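You operate a simulated robot arm through the tools that you are given. There is no shell and no other tool. Be economical: measure what you need, move in short steps, check, and stop when the job is done.

The job below is to be done with a simulated two-armed robot. You get a single attempt, and the scene is never put back.

JOB
Churn the cream to butter, tip it into the fluted dish and cover it.
Fine: hold the churn still while you crank; put the churn back, then set the food cover over the dish. Set down upright: butter churn.

Only the result counts: the job must be done as asked and must still hold three seconds after the hand-in. Knocking over, shifting, dropping, spilling or breaking anything else fails it. Lids that push on must go on centred and level and be pressed home; caps that screw on are set level and turned clockwise until they are tight.

ROBOT AND FRAMES
Two 7-joint arms with two-finger parallel grippers on one trunk, on a base that drives. Base frame: it is fixed to the floor where the robot stands at the start and does not move with it; the origin is under the middle of the robot, x ahead of it, y to its left, z up; the surface under the hand at the start is at about z = 820. Units: mm, rad, N and s.
The left shoulder is at the start at [60, 143, 926], the right one opposite. With the tool pointing down near the work surface each hand reaches from about 320 to 740 mm from the robot's upright axis, wherever it stands, measured 20 degrees to its own side. Places, roughly: butter grip [400, -200, 1000]; cord spool [0, -5750, 750]; mixing cup [-250, -5750, 1250]; nut mill [-250, -5750, 750]; seed shaker [0, -5750, 1250]; sieve cup [-250, -5750, 1500]; syrup bottle [-250, -5750, 1250]; tin tumbler [-500, -5750, 1250]. Payload 1.57 kg a hand.
Tool frame (each hand has its own): the origin (TCP) lies between the finger pads and is the grasp point; the fingertips stand 30 mm ahead of it; z points along the fingers, y is the line along which they close. The gripper opens to 110 mm. The fingers are 24 mm wide and 12 mm thick; the gripper's body (48 by 112 mm) begins 78 mm behind the TCP.
Orientation is that of the tool frame in the base frame, as a unit quaternion [x, y, z, w]. With the fingers straight down and closing along the base's y, the tool's x points along the base's -x, its y along +y and its z along -z.

CONTROLS
- The arms move only by the tool drive_tool. It takes "left_plan", "right_plan" or both (then of equal length, played together; a hand with none holds still); each is a list of rows, each a list of 3 entries, a list of its own where there are three numbers: the shift along the base's x, y, z in mm, then the turn, a rotation vector about the base's x, y, z in rad, then the finger opening in mm, from 0 to 110. In form: [[[dx, dy, dz], [ax, ay, az], grip], ...]. A call has 1 to 12 rows; each row is the pose to reach, as a shift and turn from the pose commanded when the call began. Each row takes 0.2 s and may step no farther than 50 mm and 0.15 rad from the row before; otherwise, or with a gripper value out of range, the whole call is refused. Where a pose cannot be reached the arm comes as near as it can. A force on the tool above 40 N (or 10 N above the force at the start of the call, whichever is more), or a blocked arm, ends the call early, and 0.2 s more pass. Each finger travels about 45 mm/s and halts on what it meets, pressing with about 43 N; the grip force reading is that of the motor and also rises with nothing between the fingers. The clock runs only during rows and for 0.2 s after the last one: add rows that repeat a pose to give the fingers time. The reply holds the time, the measured pose of the TCP, the force on the tool along the base axes, the opening and the grip force, in the units named above and with some noise, with the torque about the TCP (base axes, N m) and any sound that the robot's microphone picked up, and new pictures: "views" is both (left out), scene, wrist or none (wrist: the cameras of the hands that moved).
- Cameras (640 x 400 px; columns grow to the right, rows downward): "scene" is now at [40.9, -61, 1540.9]; the picture's right is [-0.61, -0.79, 0.00], its down [-0.63, 0.48, -0.61] and it looks along [0.48, -0.37, -0.79] (base axes); focal length 278 px, centre (320, 200). "left" rides on the left gripper at [70, -16, -141] in its tool frame; the picture's right is [0.23, 0.97, 0.00], its down [-0.85, 0.20, -0.48] and it looks along [-0.47, 0.11, 0.88] (tool axes); focal length 222 px, centre (320, 200). "right" rides on the right gripper at [70, 16, -141] in its tool frame; the picture's right is [-0.23, 0.97, 0.00], its down [-0.85, -0.20, -0.48] and it looks along [-0.47, -0.11, 0.88] (tool axes); focal length 222 px, centre (320, 200). There is no depth. A picture from a camera that has moved, and an enlarged one, comes with that camera's place and axes in the base frame and with its lens. The place of the scene camera against the robot may be out by one fixed shift of up to 25 mm in any direction.
- move_column(by): slides the trunk up (or, below 0, down) by that many mm; the arms and the scene camera ride with it, the base frame stays. It gives what a move gives, with no picture.
- base_move(legs): drives the robot by 1 to 6 legs, each [ahead, left, turn to the left] in mm, mm and rad, along the robot's own axes; the way and the turn of a leg run together, so that a leg with both is an arc; at most 1500 mm and 3.142 rad a leg. The arms and the cameras ride along, it lands a little off, and it stops where it bumps. It gives what a move gives, and a new picture of the scene camera.
- pan_tilt(pan, tilt): turns the head with the scene camera to pan (to the left, within 1.501 rad either way) and tilt (down, from -0.506 to 1.204), counted from straight ahead of the robot. It gives what a move gives, and a new picture of the scene camera.
- close_up(camera, box): a new picture of the part [left, top, right, bottom] of that camera's present view, enlarged. No time passes.
- hand_in(): hands the job in; it is judged then, once.

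Work in short steps. Places have to be worked out from the pictures, the camera data and where the tool is seen: move nearer, look again, correct. Check each grasp and each placing, and mend what went wrong. You have 120 turns and 260 pictures in all, those below and enlarged ones among them. Open the grippers and draw the arms clear of the work before you hand the job in, unless the task says otherwise; then end with one line.

The tools are called after "Call:" by a JSON object that holds its "method" and its "body". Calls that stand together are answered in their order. drive_tool: Moves the arms, as the interface text tells. Its arguments: {"type":"object","properties":{"left_plan":{"type":"array"},"right_plan":{"type":"array"},"views":{"type":"string","enum":["both","scene","wrist","none"]}},"required":[]} The other tools are called the same way: move_column (by) slides the trunk up or down; base_move (legs) drives the base; pan_tilt (pan, tilt) turns the head that bears the scene camera; close_up (camera, box) takes an enlarged picture of a part of a camera's view; hand_in () hands the job in.

At the start:

```text
time: 0.0
left_position: [459.4, -42.8, 999.0]
left_orientation: [-0.001, 1.0, 0.001, 0.0]
left_wrist_force: [0.0, 0.1, 0.5]
left_wrist_torque: [0.02, -0.02, 0.0]
left_grip_width: 110.1
left_grasp_force: 0.1
right_position: [361.7, -391.7, 999.3]
right_orientation: [0.0, 1.0, 0.001, 0.0]
right_wrist_force: [-0.7, -0.1, 0.1]
right_wrist_torque: [-0.02, 0.01, -0.02]
right_grip_width: 109.9
right_grasp_force: 0.1
trunk travel left (down, up): [-525.0, 65.0]
robot x, y, heading: [1.7, -2.2, 0.004]
head pan, tilt: [-0.658, 0.915]
```

scene: 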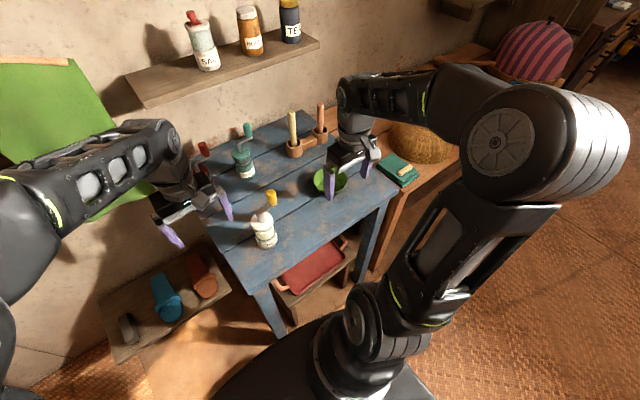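
right: 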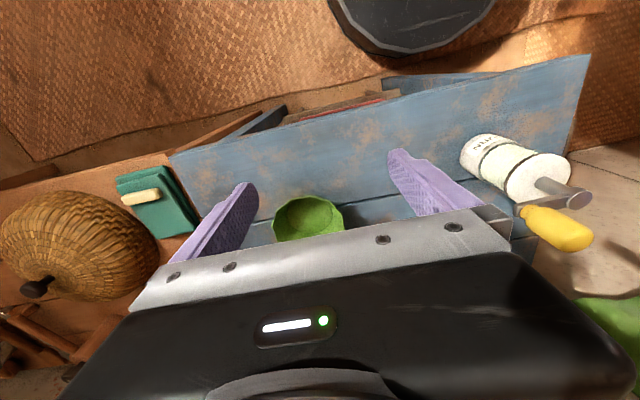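
left: 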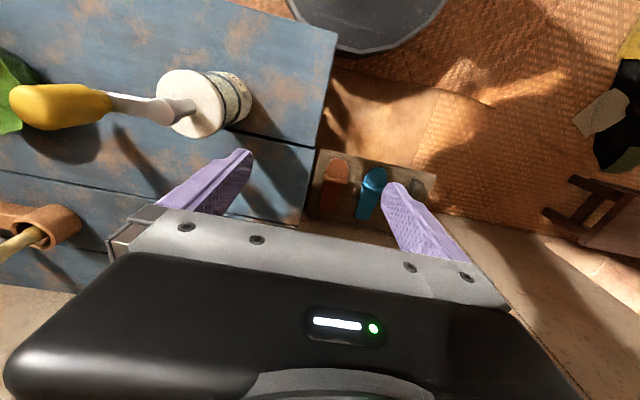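

I see a white jar with a yellow crank, another jar with a green crank, and a green fluted bowl. I'll enlarge the scene before doing anything.

Call:
{"method": "close_up", "body": {"camera": "scene", "box": [180, 100, 440, 262]}}

Call:
{"method": "close_up", "body": {"camera": "right", "box": [0, 60, 640, 300]}}

Call:
{"method": "close_up", "body": {"camera": "scene", "box": [380, 0, 640, 200]}}

```text
2.46 times, centred on (310, 181) of scene
camera zoom: at [40.9, -61.0, 1540.9], right [-0.61, -0.79, 0.0], down [-0.63, 0.48, -0.61], along [0.48, -0.37, -0.79], focal length 683 px, centre (345, 247)
```

zoom: 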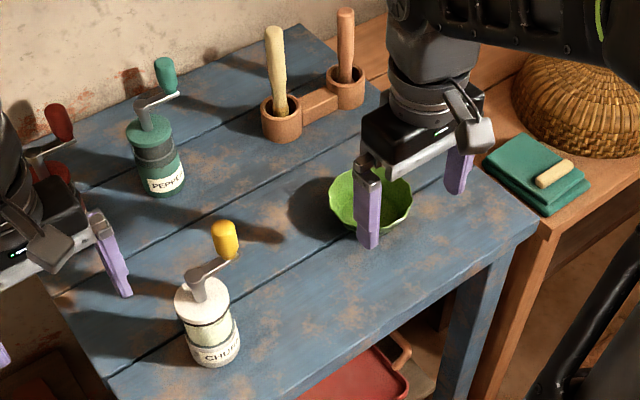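

```text
1.00 times, centred on (320, 180) of right (not enlarged: the box is as wide or as high as the picture)
camera zoom: at [290.9, -376.2, 1141.0], right [0.23, 0.97, 0.0], down [0.85, -0.2, 0.48], along [0.47, -0.11, -0.88], focal length 222 px, centre (320, 220)
```

zoom: 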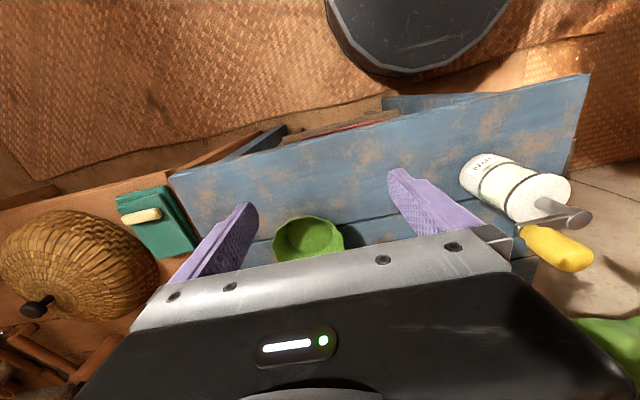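

```text
2.00 times, centred on (510, 100) of scene
camera zoom: at [40.9, -61.0, 1540.9], right [-0.61, -0.79, 0.0], down [-0.63, 0.48, -0.61], along [0.48, -0.37, -0.79], focal length 555 px, centre (-60, 400)
```

zoom: 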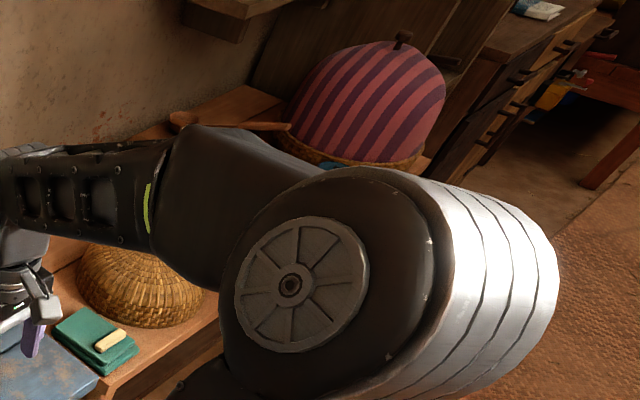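

I'll pan right to tell the food cover apart from the other domed objects.

Call:
{"method": "pan_tilt", "body": {"pan": -1.2, "tilt": 0.75}}

Call:
{"method": "pan_tilt", "body": {"pan": 0.1, "tilt": 0.8}}

```text
time: 1.0
left_position: [459.2, -42.3, 998.8]
left_orientation: [0.0, 1.0, 0.0, 0.0]
left_wrist_force: [0.1, -0.4, 0.4]
left_wrist_torque: [-0.03, 0.03, 0.01]
left_grip_width: 109.6
left_grasp_force: 0.0
right_position: [359.1, -391.3, 1000.6]
right_orientation: [0.0, 1.0, -0.001, -0.001]
right_wrist_force: [0.4, 0.3, 0.1]
right_wrist_torque: [-0.02, -0.02, 0.0]
right_grip_width: 109.9
right_grasp_force: 0.0
trunk travel left (down, up): [-525.0, 65.0]
robot x, y, heading: [-0.0, 1.0, -0.001]
head pan, tilt: [-1.201, 0.75]
camera scene: at [11.8, -92.5, 1553.8], right [-0.93, -0.36, 0.0], down [-0.25, 0.64, -0.73], along [0.26, -0.68, -0.68], focal length 278 px, centre (320, 200)
```

scene: 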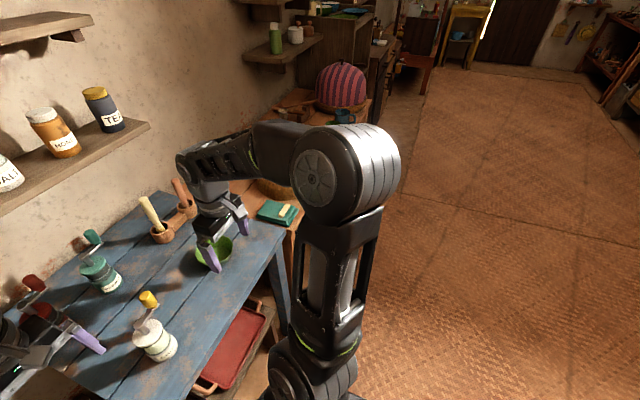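

```text
time: 2.4
left_position: [458.0, -42.8, 1000.1]
left_orientation: [0.0, 1.0, 0.0, -0.001]
left_wrist_force: [-0.2, 0.8, -0.5]
left_wrist_torque: [0.01, -0.03, -0.02]
left_grip_width: 109.8
left_grasp_force: 0.2
right_position: [360.2, -392.2, 999.9]
right_orientation: [0.0, 1.0, -0.001, 0.0]
right_wrist_force: [-0.3, 0.2, 0.5]
right_wrist_torque: [0.01, 0.03, 0.03]
right_grip_width: 109.8
right_grasp_force: 0.1
trunk travel left (down, up): [-525.0, 65.0]
robot x, y, heading: [-1.0, -0.9, -0.008]
head pan, tilt: [0.099, 0.799]
camera scene: at [62.0, -7.4, 1549.8], right [0.1, -1.0, 0.0], down [-0.71, -0.07, -0.7], along [0.69, 0.07, -0.72], focal length 278 px, centre (320, 200)
```

scene: 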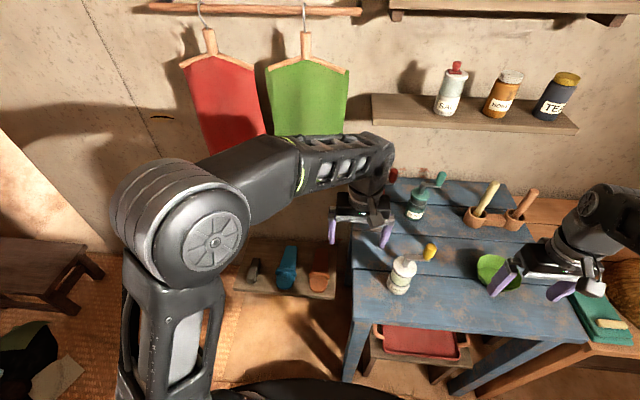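

The wicker dome is partly hidden behind the right arm. I'll enlarge the churn in the left and scene views and look at the dome and cloth.

Call:
{"method": "close_up", "body": {"camera": "left", "box": [0, 30, 320, 230]}}

Call:
{"method": "close_up", "body": {"camera": "scene", "box": [350, 160, 640, 340]}}

Call:
{"method": "close_up", "body": {"camera": "right", "box": [430, 80, 640, 211]}}

```text
2.00 times, centred on (160, 130) of left
camera zoom: at [390.8, -59.5, 1141.5], right [-0.23, 0.97, 0.0], down [0.85, 0.2, 0.48], along [0.47, 0.11, -0.88], focal length 444 px, centre (640, 340)
```

zoom: 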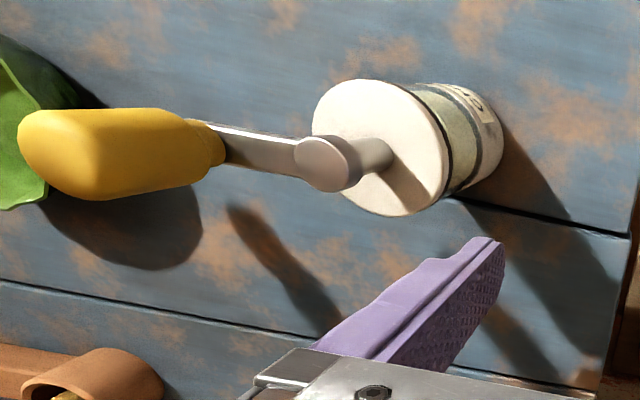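

```text
2.21 times, centred on (495, 250) of scene
camera zoom: at [62.0, -7.4, 1549.8], right [0.1, -1.0, 0.0], down [-0.71, -0.07, -0.7], along [0.69, 0.07, -0.72], focal length 612 px, centre (-66, 90)
```

zoom: 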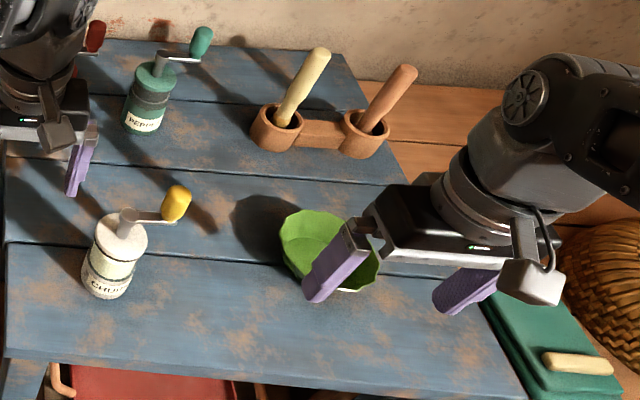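

```text
3.05 times, centred on (535, 146) of right
camera zoom: at [290.9, -376.2, 1141.0], right [0.23, 0.97, 0.0], down [0.85, -0.2, 0.48], along [0.47, -0.11, -0.88], focal length 677 px, centre (-335, 366)
```

zoom: 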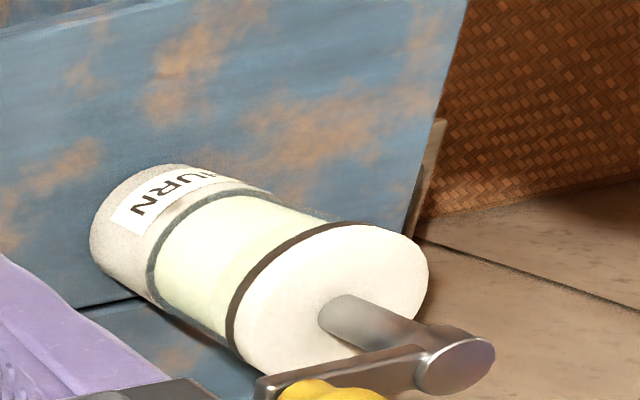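

From two wrist views I place the churn axis near (439,-169), with the lid at about z 923. The crank handle is vertical at about (444,-213), z 965–1012. I'll back the base 70 mm for room, then reorient the right hand so it can hold the body from the side.

Call:
{"method": "base_move", "body": {"legs": [[-70, 0, 0]]}}

Call:
{"method": "drive_tool", "body": {"right_plan": [[[7, 5, 0], [0, 0, 0.137], 110], [[14, 10, 0], [0, 0, 0.274], 110], [[21, 15, 0], [0, 0, 0.411], 110], [[28, 20, 0], [0, 0, 0.548], 110], [[35, 25, 0], [0, 0, 0.685], 110], [[40, 30, 0], [0, 0, 0.822], 110], [[40, 30, 0], [0, 0, 0.96], 110]], "views": "none"}}

```text
time: 3.4
left_position: [387.7, -41.8, 1000.6]
left_orientation: [0.0, 1.0, 0.0, 0.001]
left_wrist_force: [-0.2, -0.1, -0.2]
left_wrist_torque: [-0.01, -0.06, -0.02]
left_grip_width: 110.2
left_grasp_force: 0.1
right_position: [289.3, -392.5, 1001.0]
right_orientation: [-0.001, 1.0, 0.0, 0.001]
right_wrist_force: [-0.4, 0.8, -0.1]
right_wrist_torque: [0.0, -0.07, 0.01]
right_grip_width: 109.8
right_grasp_force: 0.2
trunk travel left (down, up): [-525.0, 65.0]
robot x, y, heading: [-68.2, -1.8, -0.004]
head pan, tilt: [0.099, 0.799]
camera scene: at [-9.9, -7.3, 1549.9], right [0.1, -1.0, 0.0], down [-0.71, -0.07, -0.7], along [0.69, 0.07, -0.72], focal length 278 px, centre (320, 200)
```

scene: 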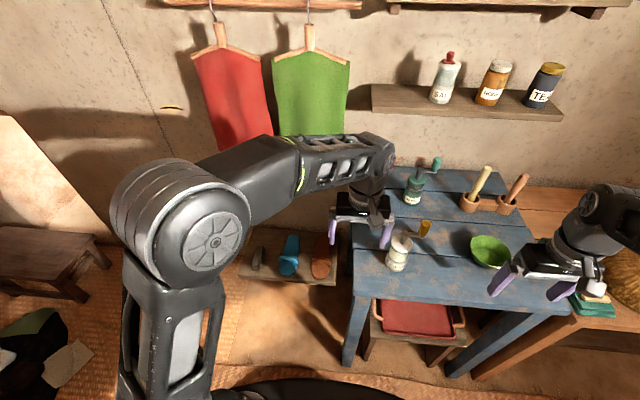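

```text
time: 5.0
left_position: [388.8, -42.6, 999.6]
left_orientation: [0.0, 1.0, 0.0, 0.0]
left_wrist_force: [-0.3, 0.2, -0.4]
left_wrist_torque: [-0.02, 0.02, 0.02]
left_grip_width: 110.1
left_grasp_force: 0.1
right_position: [330.5, -361.7, 998.3]
right_orientation: [-0.462, 0.887, 0.0, 0.0]
right_wrist_force: [0.7, 0.3, -0.4]
right_wrist_torque: [0.01, -0.03, -0.04]
right_grip_width: 109.9
right_grasp_force: 0.1
trunk travel left (down, up): [-525.0, 65.0]
robot x, y, heading: [-69.5, 0.0, 0.002]
head pan, tilt: [0.099, 0.799]
```

The yaw worked. Next I'll tilt the right hand towards horizontal, pointing at the churn, while staying at z 1000.

Call:
{"method": "drive_tool", "body": {"right_plan": [[[0, 0, 0], [0.111, -0.0778, 0], 110], [[0, 0, 0], [0.222, -0.1556, 0], 110], [[0, 0, 0], [0.333, -0.2334, 0], 110], [[0, 0, 0], [0.444, -0.3112, 0], 110], [[0, 0, 0], [0.555, -0.389, 0], 110], [[0, 0, 0], [0.666, -0.4668, 0], 110], [[0, 0, 0], [0.777, -0.5446, 0], 110], [[0, 0, 0], [0.888, -0.6224, 0], 110], [[0, 0, 0], [0.999, -0.7, 0], 110], [[0, 0, 0], [0.999, -0.7, 0], 110]]}}

```text
time: 7.2
left_position: [388.8, -41.6, 1000.2]
left_orientation: [0.001, 1.0, 0.0, 0.0]
left_wrist_force: [-0.8, 0.2, 0.4]
left_wrist_torque: [-0.04, 0.04, 0.01]
left_grip_width: 110.0
left_grasp_force: 0.2
right_position: [330.6, -361.2, 998.8]
right_orientation: [-0.381, 0.734, 0.26, 0.498]
right_wrist_force: [-0.5, -0.3, -0.5]
right_wrist_torque: [-0.05, -0.03, 0.01]
right_grip_width: 109.7
right_grasp_force: 0.0
trunk travel left (down, up): [-525.0, 65.0]
robot x, y, heading: [-72.8, -2.4, -0.004]
head pan, tilt: [0.099, 0.799]
camera scene: at [-7.7, -7.0, 1549.8], right [0.1, -1.0, 0.0], down [-0.71, -0.07, -0.7], along [0.69, 0.07, -0.72], focal length 278 px, centre (320, 200)
camera right: at [227.5, -481.3, 985.7], right [-0.75, 0.63, 0.21], down [0.09, -0.22, 0.97], along [0.66, 0.75, 0.11], focal length 222 px, centre (320, 200)
```

scene: 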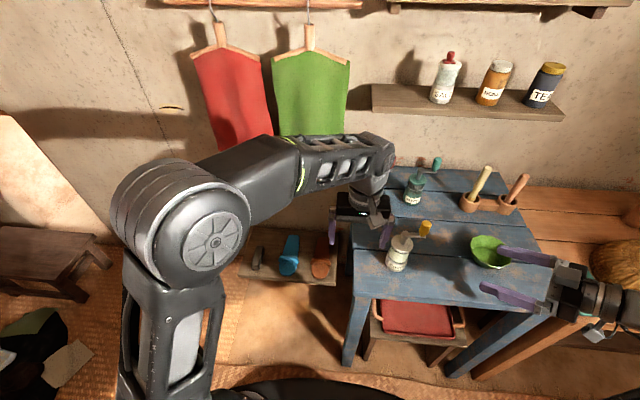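
right: 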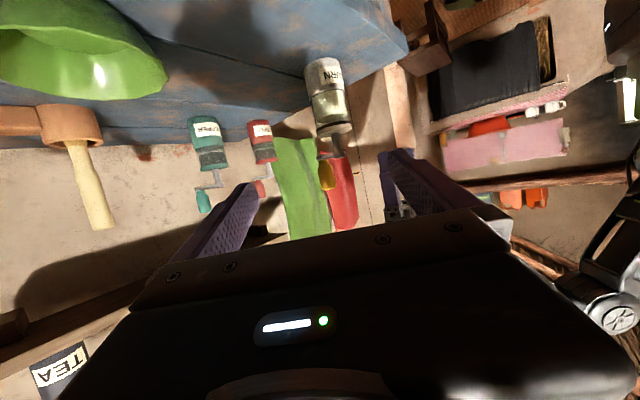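

The hand points at the churn, and the bearing agrees with my estimate. I'll descend to z≈865 at a standoff short of it.

Call:
{"method": "drive_tool", "body": {"right_plan": [[[12, 30, -34], [0, 0, 0], 110], [[24, 60, -68], [0, 0, 0], 110], [[36, 86, -102], [0, 0, 0], 110], [[36, 86, -135], [0, 0, 0], 110], [[36, 86, -135], [0, 0, 0], 110]]}}

```text
time: 8.4
left_position: [389.3, -43.0, 999.6]
left_orientation: [0.0, 1.0, 0.0, 0.0]
left_wrist_force: [-0.1, -0.9, -0.4]
left_wrist_torque: [0.03, 0.03, -0.02]
left_grip_width: 110.1
left_grasp_force: 0.0
right_position: [365.5, -276.0, 864.2]
right_orientation: [-0.378, 0.727, 0.264, 0.508]
right_wrist_force: [-0.3, 0.0, 0.0]
right_wrist_torque: [0.01, 0.03, 0.01]
right_grip_width: 110.1
right_grasp_force: 0.1
trunk travel left (down, up): [-525.0, 65.0]
robot x, y, heading: [-69.9, 0.2, -0.001]
head pan, tilt: [0.099, 0.799]
camera scene: at [-8.1, -7.0, 1549.8], right [0.1, -0.99, 0.0], down [-0.71, -0.07, -0.7], along [0.69, 0.07, -0.72], focal length 278 px, centre (320, 200)
camera right: at [263.4, -395.0, 846.9], right [-0.75, 0.62, 0.21], down [0.07, -0.24, 0.97], along [0.65, 0.74, 0.14], focal length 222 px, centre (320, 200)
```

scene: 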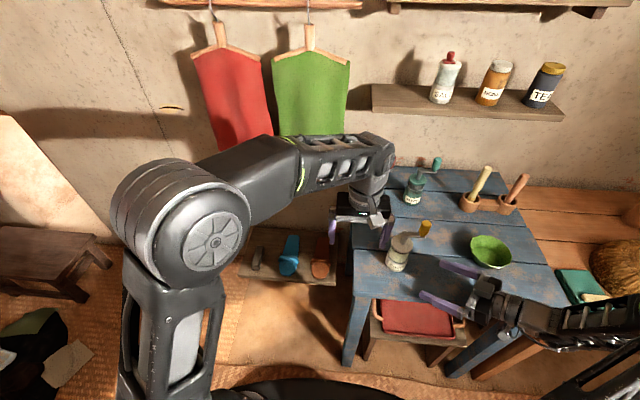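
right: 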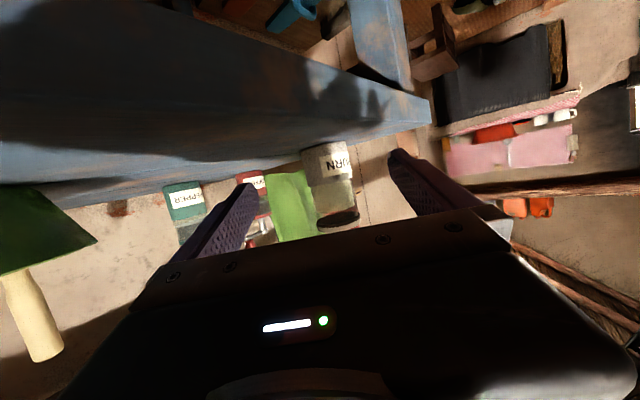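

The churn is centred between the fingers. I'll advance until the TCP is at its axis, without closing.

Call:
{"method": "drive_tool", "body": {"right_plan": [[[18, 27, 0], [0, 0, 0], 110], [[37, 54, 0], [0, 0, 0], 110], [[55, 81, -1], [0, 0, 0], 110], [[72, 106, -2], [0, 0, 0], 110], [[72, 106, -2], [0, 0, 0], 110]]}}

Call:
{"method": "close_up", "body": {"camera": "scene", "box": [310, 180, 550, 330]}}

```text
time: 9.6
left_position: [389.6, -42.5, 1000.2]
left_orientation: [0.0, 1.0, 0.0, 0.0]
left_wrist_force: [-0.4, -0.8, 0.3]
left_wrist_torque: [-0.04, 0.0, 0.03]
left_grip_width: 110.0
left_grasp_force: 0.0
right_position: [438.3, -171.1, 863.9]
right_orientation: [-0.378, 0.727, 0.264, 0.508]
right_wrist_force: [-0.7, 0.7, -1.0]
right_wrist_torque: [-0.01, -0.02, -0.01]
right_grip_width: 110.1
right_grasp_force: 0.0
trunk travel left (down, up): [-525.0, 65.0]
robot x, y, heading: [-69.1, 0.6, 0.004]
head pan, tilt: [0.099, 0.799]
camera scene: at [-8.1, -7.4, 1549.8], right [0.1, -1.0, 0.0], down [-0.71, -0.07, -0.7], along [0.69, 0.07, -0.72], focal length 278 px, centre (320, 200)
camera right: at [334.9, -290.3, 845.8], right [-0.75, 0.62, 0.21], down [0.07, -0.24, 0.97], along [0.65, 0.74, 0.14], focal length 222 px, centre (320, 200)
```

scene: 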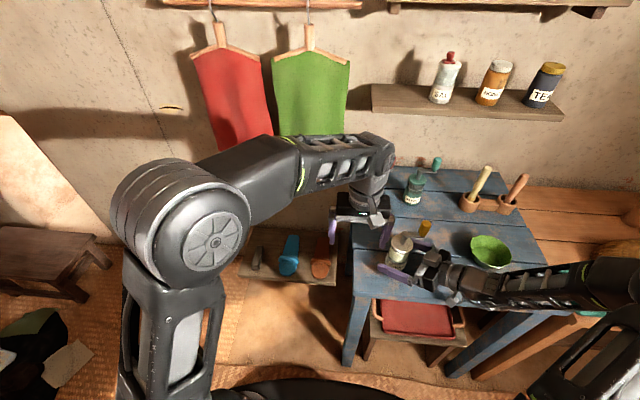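
right: 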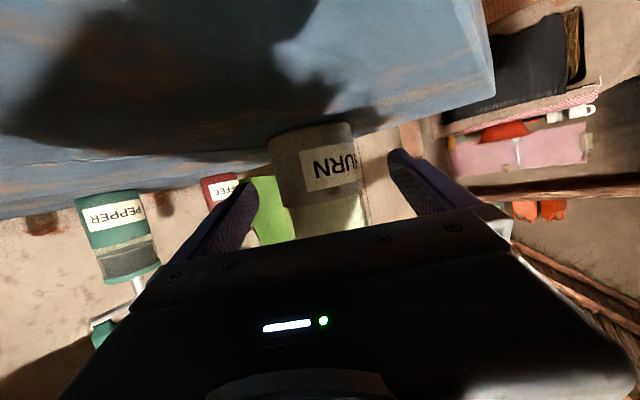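

```text
2.67 times, centred on (430, 255) of scene
camera zoom: at [-8.1, -7.4, 1549.8], right [0.1, -1.0, 0.0], down [-0.71, -0.07, -0.7], along [0.69, 0.07, -0.72], focal length 740 px, centre (27, 53)
```

zoom: 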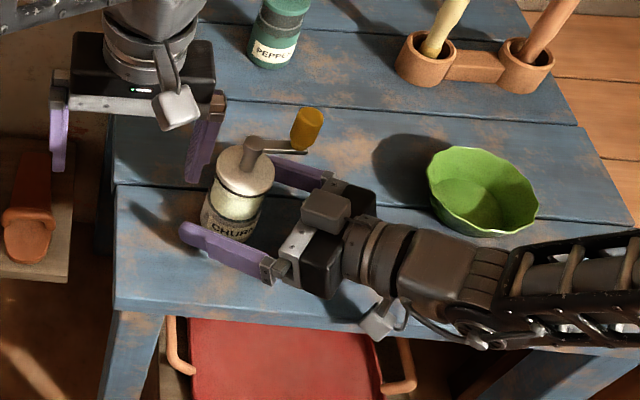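

The churn sits about 5 mm off centre between the fingers. I'll correct for that and close on the body.

Call:
{"method": "drive_tool", "body": {"right_plan": [[[4, -3, 0], [0, 0, 0], 110], [[4, -3, 0], [0, 0, 0], 80], [[4, -3, 0], [0, 0, 0], 68], [[4, -3, 0], [0, 0, 0], 50], [[4, -3, 0], [0, 0, 0], 40], [[4, -3, 0], [0, 0, 0], 40], [[4, -3, 0], [0, 0, 0], 40]]}}

Call:
{"method": "close_up", "body": {"camera": "scene", "box": [350, 190, 510, 290]}}

Call:
{"method": "close_up", "body": {"camera": "left", "box": [0, 0, 320, 200]}}

```text
time: 11.2
left_position: [389.5, -42.3, 1000.5]
left_orientation: [0.0, 1.0, 0.001, 0.0]
left_wrist_force: [0.5, 0.0, -1.2]
left_wrist_torque: [0.03, -0.01, 0.03]
left_grip_width: 109.8
left_grasp_force: 0.1
right_position: [442.1, -172.9, 862.8]
right_orientation: [-0.378, 0.727, 0.264, 0.508]
right_wrist_force: [-0.1, 1.6, 0.4]
right_wrist_torque: [0.01, 0.04, -0.03]
right_grip_width: 56.9
right_grasp_force: 37.6
trunk travel left (down, up): [-525.0, 65.0]
robot x, y, heading: [-70.2, -0.2, -0.002]
head pan, tilt: [0.099, 0.799]
camera scene: at [-8.0, -7.2, 1549.8], right [0.1, -1.0, 0.0], down [-0.71, -0.07, -0.7], along [0.69, 0.07, -0.72], focal length 278 px, centre (320, 200)
camera right: at [338.9, -293.0, 845.7], right [-0.75, 0.62, 0.21], down [0.07, -0.24, 0.97], along [0.65, 0.74, 0.14], focal length 222 px, centre (320, 200)
```

scene: 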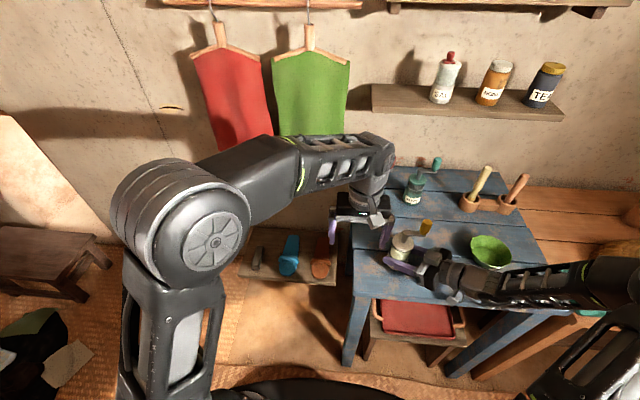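
right: 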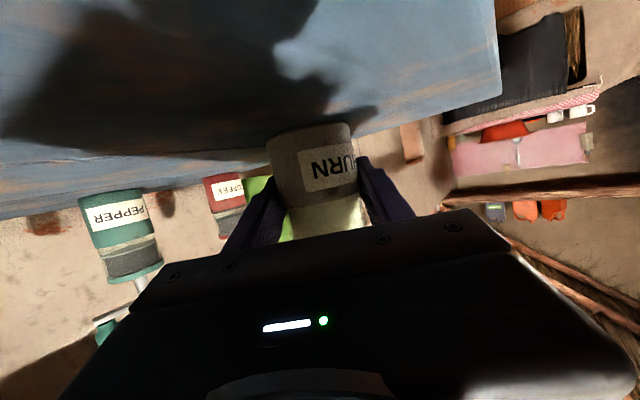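

```text
4.00 times, centred on (430, 240) of scene
camera zoom: at [-8.0, -7.2, 1549.8], right [0.1, -1.0, 0.0], down [-0.71, -0.07, -0.7], along [0.69, 0.07, -0.72], focal length 1110 px, centre (-120, 40)
```

zoom: 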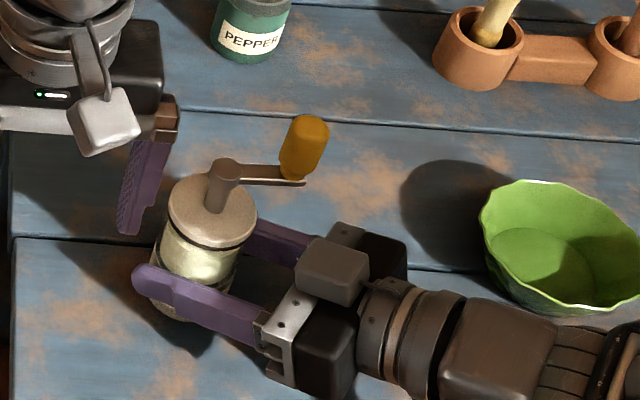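

```text
2.00 times, centred on (160, 100) of left
camera zoom: at [320.9, -59.5, 1141.5], right [-0.23, 0.97, 0.0], down [0.85, 0.2, 0.48], along [0.47, 0.11, -0.88], focal length 444 px, centre (640, 400)
```

zoom: 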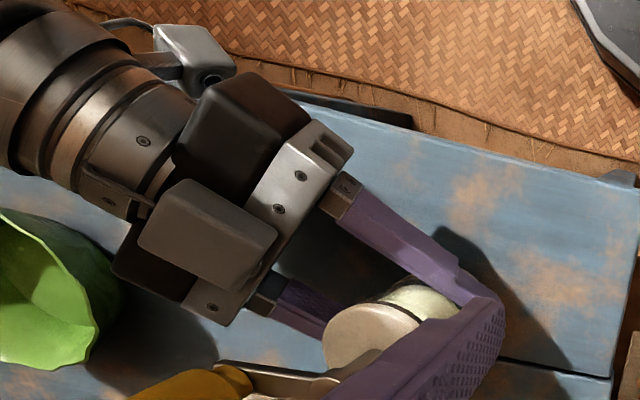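

The churn is gripped at 57 mm and still upright. Next I'll raise the left hand and bring it above the crank handle.

Call:
{"method": "drive_tool", "body": {"left_plan": [[[0, 0, 45], [0, 0, 0], 110], [[0, 0, 90], [0, 0, 0], 90], [[14, -43, 90], [0, 0, 0], 70], [[28, -86, 90], [0, 0, 0], 70], [[42, -129, 90], [0, 0, 0], 70], [[55, -171, 90], [0, 0, 0], 70], [[55, -171, 90], [0, 0, 0], 70]]}}

```text
time: 12.8
left_position: [396.4, -64.1, 1090.5]
left_orientation: [0.0, 1.0, 0.0, 0.001]
left_wrist_force: [0.0, 0.6, 0.3]
left_wrist_torque: [-0.02, 0.01, -0.01]
left_grip_width: 70.0
left_grasp_force: 0.0
left hand out of reach, approached as far as the arm can: row 3, 4, 5, 6, 7
right_position: [442.2, -172.8, 863.7]
right_orientation: [-0.377, 0.728, 0.263, 0.509]
right_wrist_force: [-0.2, -0.6, 1.1]
right_wrist_torque: [-0.01, 0.02, 0.03]
right_grip_width: 56.9
right_grasp_force: 42.8
trunk travel left (down, up): [-525.0, 65.0]
robot x, y, heading: [-70.4, 0.5, 0.002]
head pan, tilt: [0.099, 0.799]
camera scene: at [-8.1, -7.3, 1549.8], right [0.1, -1.0, 0.0], down [-0.71, -0.07, -0.7], along [0.69, 0.07, -0.72], focal length 278 px, centre (320, 200)
camera left: at [327.3, -81.0, 1231.5], right [-0.23, 0.97, 0.0], down [0.85, 0.2, 0.48], along [0.47, 0.11, -0.88], focal length 222 px, centre (320, 200)
```

scene: 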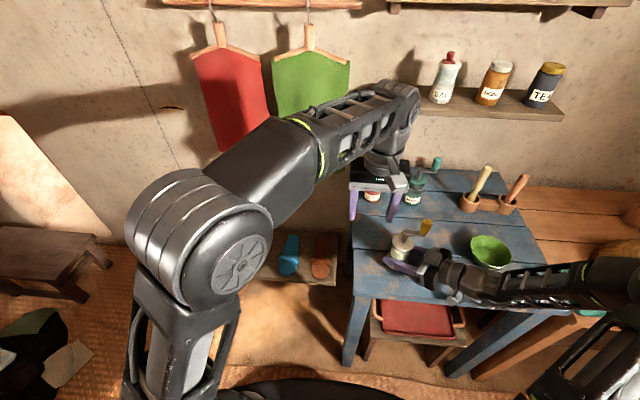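
left: 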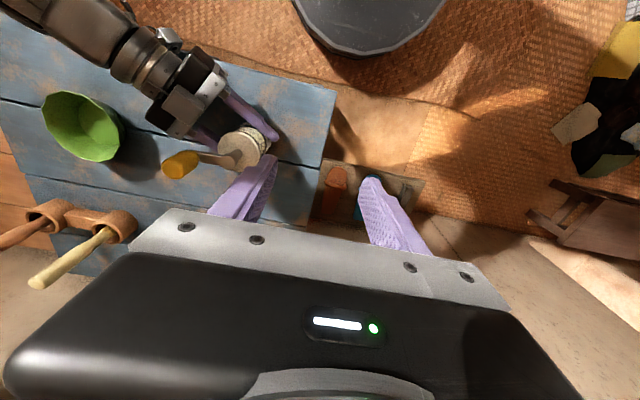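

The left hand can't get above the handle with the tool vertical. I'll bring it in from the left near horizontal instead. First I back it off to where it was and yaw it about -35°.

Call:
{"method": "drive_tool", "body": {"left_plan": [[[-14, 43, 0], [0, 0, -0.122], 70], [[-28, 86, 0], [0, 0, -0.244], 70], [[-42, 129, 0], [0, 0, -0.366], 70], [[-55, 171, 0], [0, 0, -0.488], 70], [[-55, 171, 0], [0, 0, -0.61], 70], [[-55, 171, 0], [0, 0, -0.61], 70]], "views": "none"}}

```text
time: 14.2
left_position: [343.1, 109.3, 1090.2]
left_orientation: [0.301, 0.954, 0.0, 0.001]
left_wrist_force: [0.4, -0.2, -0.2]
left_wrist_torque: [-0.03, 0.04, -0.02]
left_grip_width: 70.1
left_grasp_force: 0.0
right_position: [441.8, -173.9, 861.8]
right_orientation: [-0.378, 0.728, 0.263, 0.508]
right_wrist_force: [-0.2, 0.1, -0.3]
right_wrist_torque: [0.03, -0.05, -0.05]
right_grip_width: 57.0
right_grasp_force: 42.4
trunk travel left (down, up): [-525.0, 65.0]
robot x, y, heading: [-67.4, -2.0, 0.003]
head pan, tilt: [0.099, 0.799]
```

The shift baseline turns out to be the pose actually reached. I'll tilt the left hand 80° so it points at the handle, while moving to a standoff beyond the crank's reach.

Call:
{"method": "drive_tool", "body": {"left_plan": [[[3, -20, 0], [-0.0798, -0.1148, 0], 70], [[6, -40, 0], [-0.1596, -0.2296, 0], 70], [[9, -60, 0], [-0.2394, -0.3444, 0], 70], [[12, -80, 0], [-0.3192, -0.4592, 0], 70], [[15, -105, 0], [-0.399, -0.574, 0], 60], [[18, -130, 0], [-0.4788, -0.6888, 0], 50], [[21, -155, 0], [-0.5586, -0.8036, 0], 50], [[24, -180, 0], [-0.6384, -0.9184, 0], 50], [[27, -210, -10], [-0.7182, -1.0332, 0], 50], [[30, -239, -20], [-0.798, -1.148, 0], 50], [[30, -239, -20], [-0.798, -1.148, 0], 50]]}}

Call:
{"method": "close_up", "body": {"camera": "scene", "box": [310, 150, 510, 275]}}

```text
time: 16.6
left_position: [373.7, -131.2, 1070.1]
left_orientation: [0.23, 0.73, -0.193, 0.614]
left_wrist_force: [0.3, -0.5, 0.2]
left_wrist_torque: [0.0, -0.01, -0.01]
left_grip_width: 50.1
left_grasp_force: 0.1
right_position: [441.3, -174.3, 863.1]
right_orientation: [-0.378, 0.727, 0.264, 0.508]
right_wrist_force: [-1.5, -0.6, 1.4]
right_wrist_torque: [-0.02, -0.06, -0.03]
right_grip_width: 56.7
right_grasp_force: 42.6
trunk travel left (down, up): [-525.0, 65.0]
robot x, y, heading: [-70.4, -0.3, 0.004]
head pan, tilt: [0.099, 0.799]
camera scene: at [-8.2, -7.2, 1549.8], right [0.1, -1.0, 0.0], down [-0.71, -0.07, -0.7], along [0.69, 0.07, -0.72], focal length 278 px, centre (320, 200)
camera left: at [241.6, -58.9, 1026.1], right [0.53, 0.82, -0.22], down [-0.15, 0.35, 0.92], along [0.84, -0.45, 0.31], focal length 222 px, centre (320, 200)
```

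scene: 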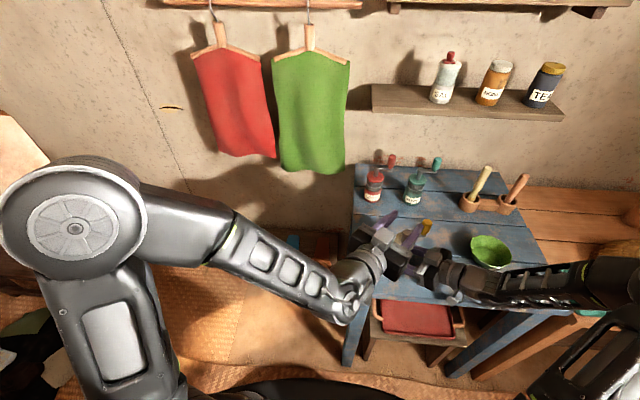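
left: 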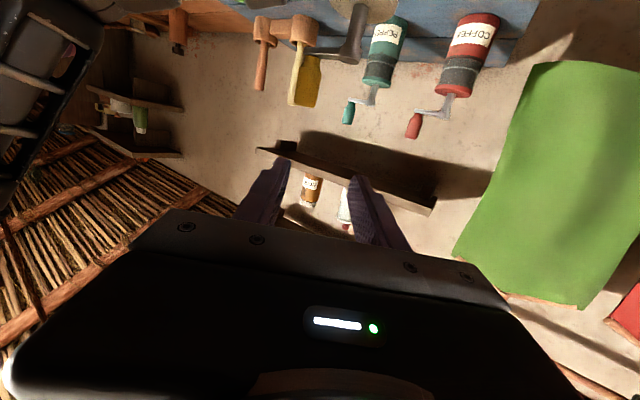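

```text
3.20 times, centred on (410, 212) of scene
camera zoom: at [-8.2, -7.2, 1549.8], right [0.1, -1.0, 0.0], down [-0.71, -0.07, -0.7], along [0.69, 0.07, -0.72], focal length 888 px, centre (32, 160)
```

zoom: 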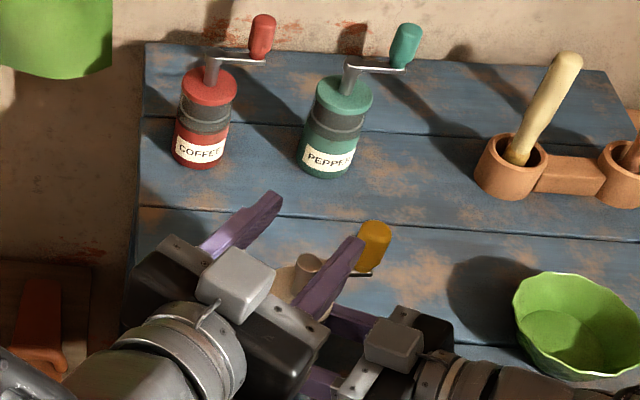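

The left-camera ray puts the handle at about (444,-216), z 962–1012, which matches. I'll lower to z≈994 at the standoff, lined up with the approach direction.

Call:
{"method": "drive_tool", "body": {"left_plan": [[[2, -20, -25], [0, 0, 0], 50], [[3, -38, -50], [0, 0, 0], 50], [[3, -38, -76], [0, 0, 0], 50], [[3, -38, -76], [0, 0, 0], 50]]}}

Call:
{"method": "close_up", "body": {"camera": "scene", "box": [350, 190, 510, 290]}}

```text
time: 17.6
left_position: [378.0, -169.4, 993.2]
left_orientation: [0.229, 0.73, -0.191, 0.615]
left_wrist_force: [0.3, 0.7, 0.2]
left_wrist_torque: [-0.01, 0.01, -0.04]
left_grip_width: 50.1
left_grasp_force: 0.0
right_position: [441.9, -172.7, 862.6]
right_orientation: [-0.379, 0.727, 0.265, 0.508]
right_wrist_force: [-0.9, 0.7, -0.1]
right_wrist_torque: [0.06, -0.01, 0.0]
right_grip_width: 56.9
right_grasp_force: 43.0
trunk travel left (down, up): [-525.0, 65.0]
robot x, y, heading: [-71.5, -4.8, -0.001]
head pan, tilt: [0.099, 0.799]
camera scene: at [-7.4, -6.3, 1549.8], right [0.1, -0.99, 0.0], down [-0.71, -0.07, -0.7], along [0.69, 0.07, -0.72], focal length 278 px, centre (320, 200)
camera left: at [246.1, -96.7, 949.1], right [0.52, 0.82, -0.22], down [-0.15, 0.35, 0.92], along [0.84, -0.45, 0.31], focal length 222 px, centre (320, 200)
```

scene: 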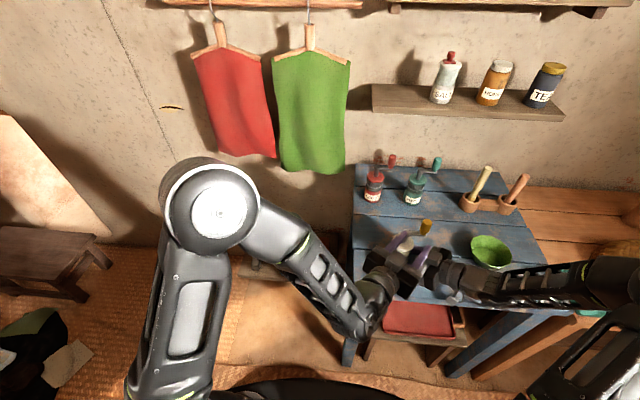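
left: 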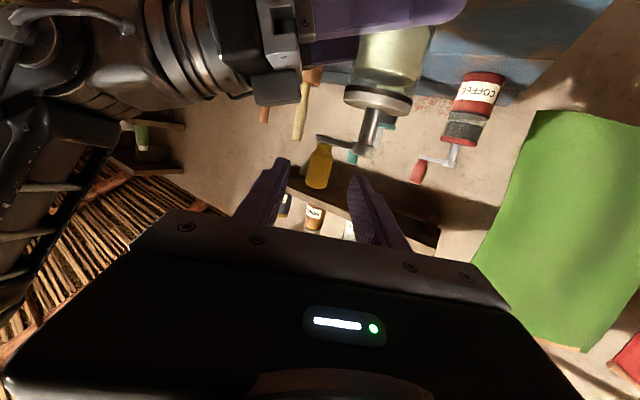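

```text
4.00 times, centred on (430, 240) of scene
camera zoom: at [-7.4, -6.3, 1549.8], right [0.1, -0.99, 0.0], down [-0.71, -0.07, -0.7], along [0.69, 0.07, -0.72], focal length 1110 px, centre (-120, 40)
```

zoom: 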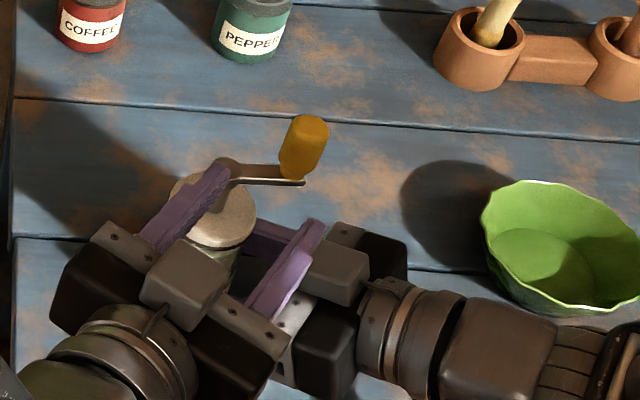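

The handle is centred between the fingers. I'll advance 80 mm along the approach and close on it.

Call:
{"method": "drive_tool", "body": {"left_plan": [[[22, -15, 0], [0, 0, 0], 50], [[44, -31, 0], [0, 0, 0], 50], [[66, -46, 0], [0, 0, 0], 50], [[66, -46, 0], [0, 0, 0], 40], [[66, -46, 0], [0, 0, 0], 30], [[66, -46, 0], [0, 0, 0], 15], [[66, -46, 0], [0, 0, 0], 15], [[66, -46, 0], [0, 0, 0], 15]]}}

Call:
{"method": "close_up", "body": {"camera": "scene", "box": [350, 190, 510, 290]}}

```text
time: 19.4
left_position: [442.6, -214.8, 994.1]
left_orientation: [0.228, 0.732, -0.189, 0.614]
left_wrist_force: [1.0, 3.0, -0.4]
left_wrist_torque: [-0.04, -0.04, 0.02]
left_grip_width: 22.3
left_grasp_force: 35.4
right_position: [441.3, -173.1, 863.0]
right_orientation: [-0.378, 0.728, 0.264, 0.508]
right_wrist_force: [-1.2, -3.1, 0.6]
right_wrist_torque: [0.52, -0.09, -0.07]
right_grip_width: 56.8
right_grasp_force: 43.3
trunk travel left (down, up): [-525.0, 65.0]
robot x, y, heading: [-68.4, 2.5, -0.0]
head pan, tilt: [0.099, 0.799]
camera scene: at [-8.1, -7.2, 1549.8], right [0.1, -1.0, 0.0], down [-0.71, -0.07, -0.7], along [0.69, 0.07, -0.72], focal length 278 px, centre (320, 200)
camera left: at [310.0, -143.9, 949.8], right [0.52, 0.83, -0.22], down [-0.16, 0.35, 0.93], along [0.84, -0.45, 0.31], focal length 222 px, centre (320, 200)
```

scene: 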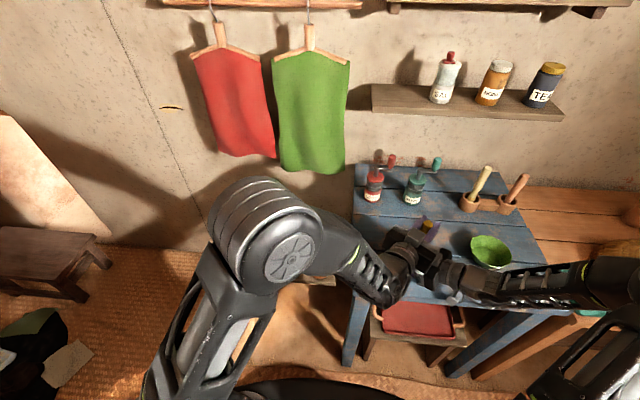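
left: 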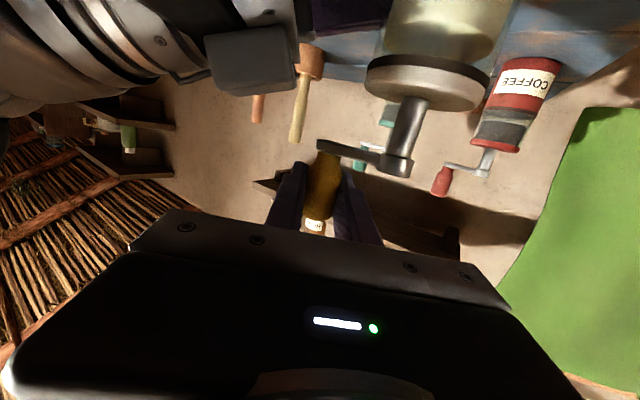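

```text
4.00 times, centred on (430, 240) of scene
camera zoom: at [-8.1, -7.2, 1549.8], right [0.1, -1.0, 0.0], down [-0.71, -0.07, -0.7], along [0.69, 0.07, -0.72], focal length 1110 px, centre (-120, 40)
```

zoom: 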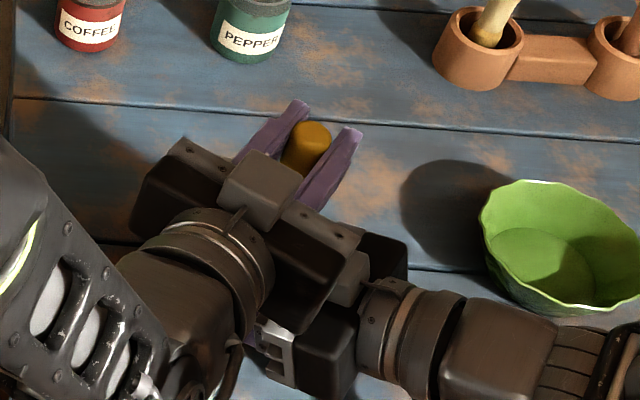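

The handle is gripped at 22 mm. As a test I'll crank 45° clockwise, with the axis at about (441,-172) and a 43 mm radius.

Call:
{"method": "drive_tool", "body": {"left_plan": [[[-11.2, 1.1, 0], [0, 0, 0], 15], [[-21.7, 5.0, 0], [0, 0, 0], 15], [[-30.8, 11.5, 0], [0, 0, 0], 15]], "views": "wrist"}}

```text
time: 20.2
left_position: [413.4, -202.2, 994.3]
left_orientation: [0.228, 0.73, -0.191, 0.616]
left_wrist_force: [10.3, 8.4, 2.8]
left_wrist_torque: [0.44, 0.21, -0.03]
left_grip_width: 22.5
left_grasp_force: 35.2
right_position: [441.6, -174.3, 863.4]
right_orientation: [-0.378, 0.727, 0.264, 0.509]
right_wrist_force: [-8.4, -7.4, 1.6]
right_wrist_torque: [0.65, -1.4, 0.04]
right_grip_width: 57.0
right_grasp_force: 42.7
trunk travel left (down, up): [-525.0, 65.0]
robot x, y, heading: [-73.5, -0.1, 0.0]
head pan, tilt: [0.099, 0.799]
camera left: at [281.3, -130.7, 949.3], right [0.52, 0.82, -0.22], down [-0.16, 0.35, 0.92], along [0.84, -0.45, 0.31], focal length 222 px, centre (320, 200)
```

left: 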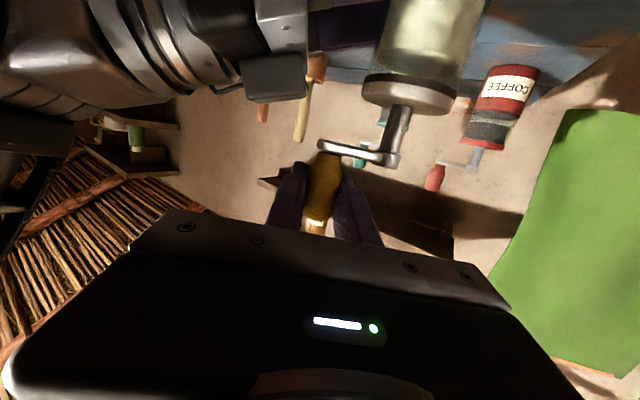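

The crank turned with about 13 N, mostly radial, which suggests the true centre is nearer (443.5,-173) with r≈41. I'll continue another 120° with those figures.

Call:
{"method": "drive_tool", "body": {"left_plan": [[[-9.7, 19.3, 0], [0, 0, 0], 15], [[-9.7, 40.7, 0], [0, 0, 0], 15], [[1, 59.2, 0], [0, 0, 0], 15], [[19.5, 69.9, 0], [0, 0, 0], 15]], "views": "wrist"}}

```text
time: 21.2
left_position: [403.1, -163.7, 996.6]
left_orientation: [0.224, 0.735, -0.182, 0.614]
left_wrist_force: [-3.8, -0.1, -9.5]
left_wrist_torque: [0.75, 0.73, 0.03]
left_grip_width: 22.6
left_grasp_force: 35.2
left hand out of reach, approached as far as the arm can: row 2, 3, 4
right_position: [444.5, -175.2, 863.6]
right_orientation: [-0.376, 0.728, 0.263, 0.509]
right_wrist_force: [5.4, -0.7, 8.4]
right_wrist_torque: [-0.55, 0.32, -0.06]
right_grip_width: 57.4
right_grasp_force: 43.1
trunk travel left (down, up): [-525.0, 65.0]
robot x, y, heading: [-66.8, 2.0, -0.0]
head pan, tilt: [0.099, 0.799]
camera left: at [268.4, -95.2, 954.0], right [0.51, 0.84, -0.22], down [-0.16, 0.33, 0.93], along [0.85, -0.44, 0.3], focal length 222 px, centre (320, 200)
```

left: 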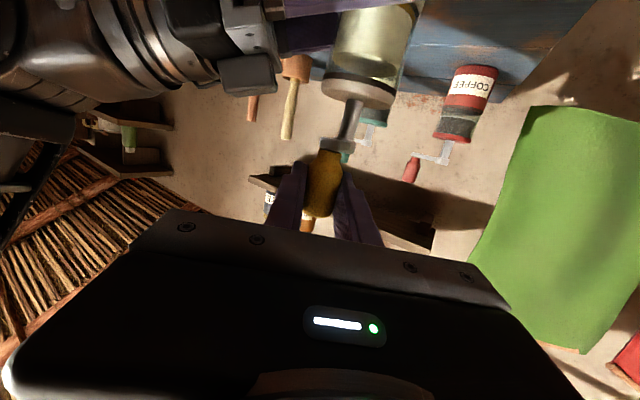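

The left arm folds too tightly at this pose. I'll tilt the left hand 0.6 rad more vertical about its closing axis, gripping the handle throughout, to gain reach.

Call:
{"method": "drive_tool", "body": {"left_plan": [[[0, 0, 0], [0.068, 0.098, 0], 22], [[0, 0, 0], [0.136, 0.196, 0], 24], [[0, 0, 0], [0.204, 0.294, 0], 26], [[0, 0, 0.5], [0.272, 0.392, 0], 26], [[0, 0, 1], [0.34, 0.49, 0], 26], [[0, 0, 1], [0.34, 0.49, 0], 26], [[0, 0, 1], [0.34, 0.49, 0], 15], [[0, 0, 1], [0.34, 0.49, 0], 15]]}}

Call:
{"method": "close_up", "body": {"camera": "scene", "box": [350, 190, 510, 290]}}

```text
time: 23.0
left_position: [405.6, -164.6, 1000.4]
left_orientation: [0.277, 0.878, -0.116, 0.373]
left_wrist_force: [-0.4, -0.5, 1.6]
left_wrist_torque: [0.3, -0.16, 0.01]
left_grip_width: 23.0
left_grasp_force: 28.3
right_position: [441.3, -173.7, 862.1]
right_orientation: [-0.378, 0.728, 0.264, 0.508]
right_wrist_force: [0.5, 1.2, -3.6]
right_wrist_torque: [-0.42, 0.07, -0.05]
right_grip_width: 57.0
right_grasp_force: 42.9
trunk travel left (down, up): [-525.0, 65.0]
robot x, y, heading: [-69.6, -2.4, 0.005]
head pan, tilt: [0.099, 0.799]
camera scene: at [-7.9, -7.3, 1549.8], right [0.1, -1.0, 0.0], down [-0.71, -0.07, -0.7], along [0.69, 0.07, -0.72], focal length 278 px, centre (320, 200)
camera left: at [274.3, -92.0, 1048.7], right [0.43, 0.89, -0.16], down [0.32, 0.02, 0.95], along [0.85, -0.46, -0.28], focal length 222 px, centre (320, 200)
```

scene: 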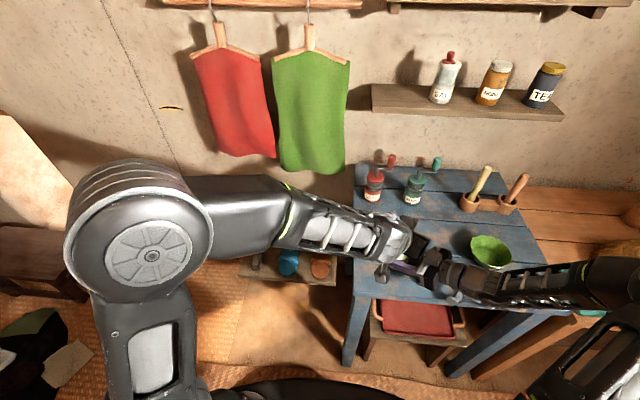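
left: 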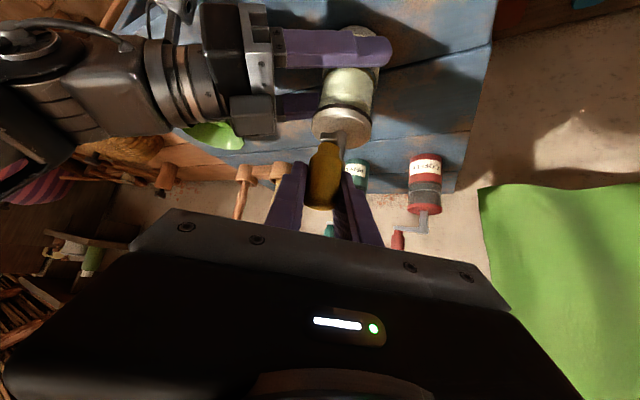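

```text
4.00 times, centred on (430, 240) of scene
camera zoom: at [-7.9, -7.3, 1549.8], right [0.1, -1.0, 0.0], down [-0.71, -0.07, -0.7], along [0.69, 0.07, -0.72], focal length 1110 px, centre (-120, 40)
```

zoom: 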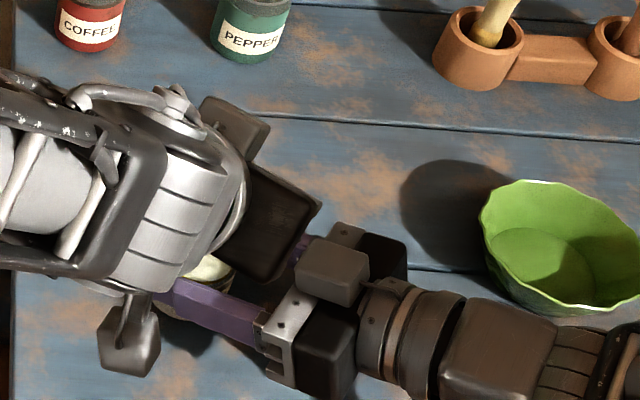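

Forces are low now. I'll attempt a full clockwise revolution from here, about centre (445,-173.5) with r=41.

Call:
{"method": "drive_tool", "body": {"left_plan": [[[10.4, 20.1, 0], [0, 0, 0], 15], [[28.8, 30.7, 0], [0, 0, 0], 15], [[50, 30.7, 0], [0, 0, 0], 15], [[68.4, 20.1, 0], [0, 0, 0], 15], [[79, 1.7, 0], [0, 0, 0], 15], [[79, -19.5, 0], [0, 0, 0], 15], [[68.4, -37.9, 0], [0, 0, 0], 15], [[50, -48.5, 0], [0, 0, 0], 15], [[28.8, -48.5, 0], [0, 0, 0], 15], [[10.4, -37.9, 0], [0, 0, 0], 15], [[-0.2, -19.5, 0], [0, 0, 0], 15], [[-0.2, 1.7, 0], [0, 0, 0], 15]]}}

```text
time: 25.6
left_position: [406.5, -160.6, 999.7]
left_orientation: [0.274, 0.879, -0.114, 0.373]
left_wrist_force: [0.4, 0.5, 6.6]
left_wrist_torque: [-0.08, 0.39, -0.01]
left_grip_width: 22.4
left_grasp_force: 34.5
right_position: [441.9, -172.4, 862.9]
right_orientation: [-0.379, 0.727, 0.264, 0.508]
right_wrist_force: [0.3, -0.1, -7.8]
right_wrist_torque: [0.12, -0.67, 0.05]
right_grip_width: 56.8
right_grasp_force: 43.0
trunk travel left (down, up): [-525.0, 65.0]
robot x, y, heading: [-65.8, 1.3, 0.004]
head pan, tilt: [0.099, 0.799]
camera scene: at [-7.8, -6.8, 1549.8], right [0.1, -1.0, 0.0], down [-0.71, -0.07, -0.7], along [0.69, 0.07, -0.72], focal length 278 px, centre (320, 200)
camera left: at [275.5, -88.8, 1048.5], right [0.42, 0.89, -0.16], down [0.32, 0.02, 0.95], along [0.85, -0.45, -0.28], focal length 222 px, centre (320, 200)
```

scene: 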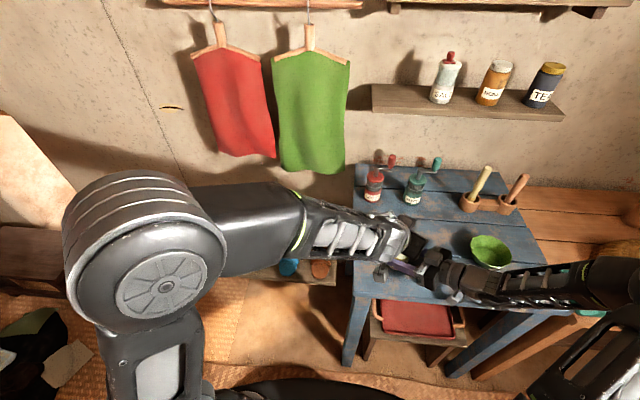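
left: 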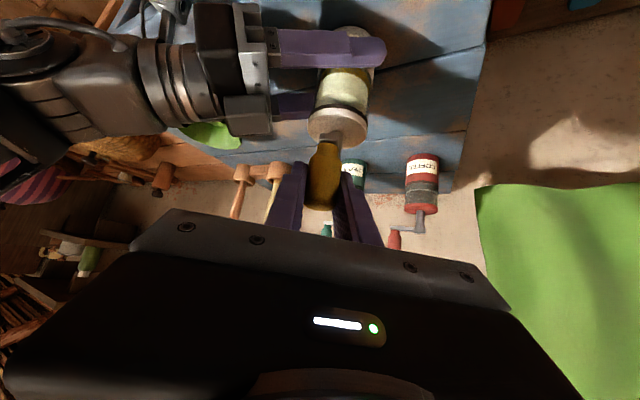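

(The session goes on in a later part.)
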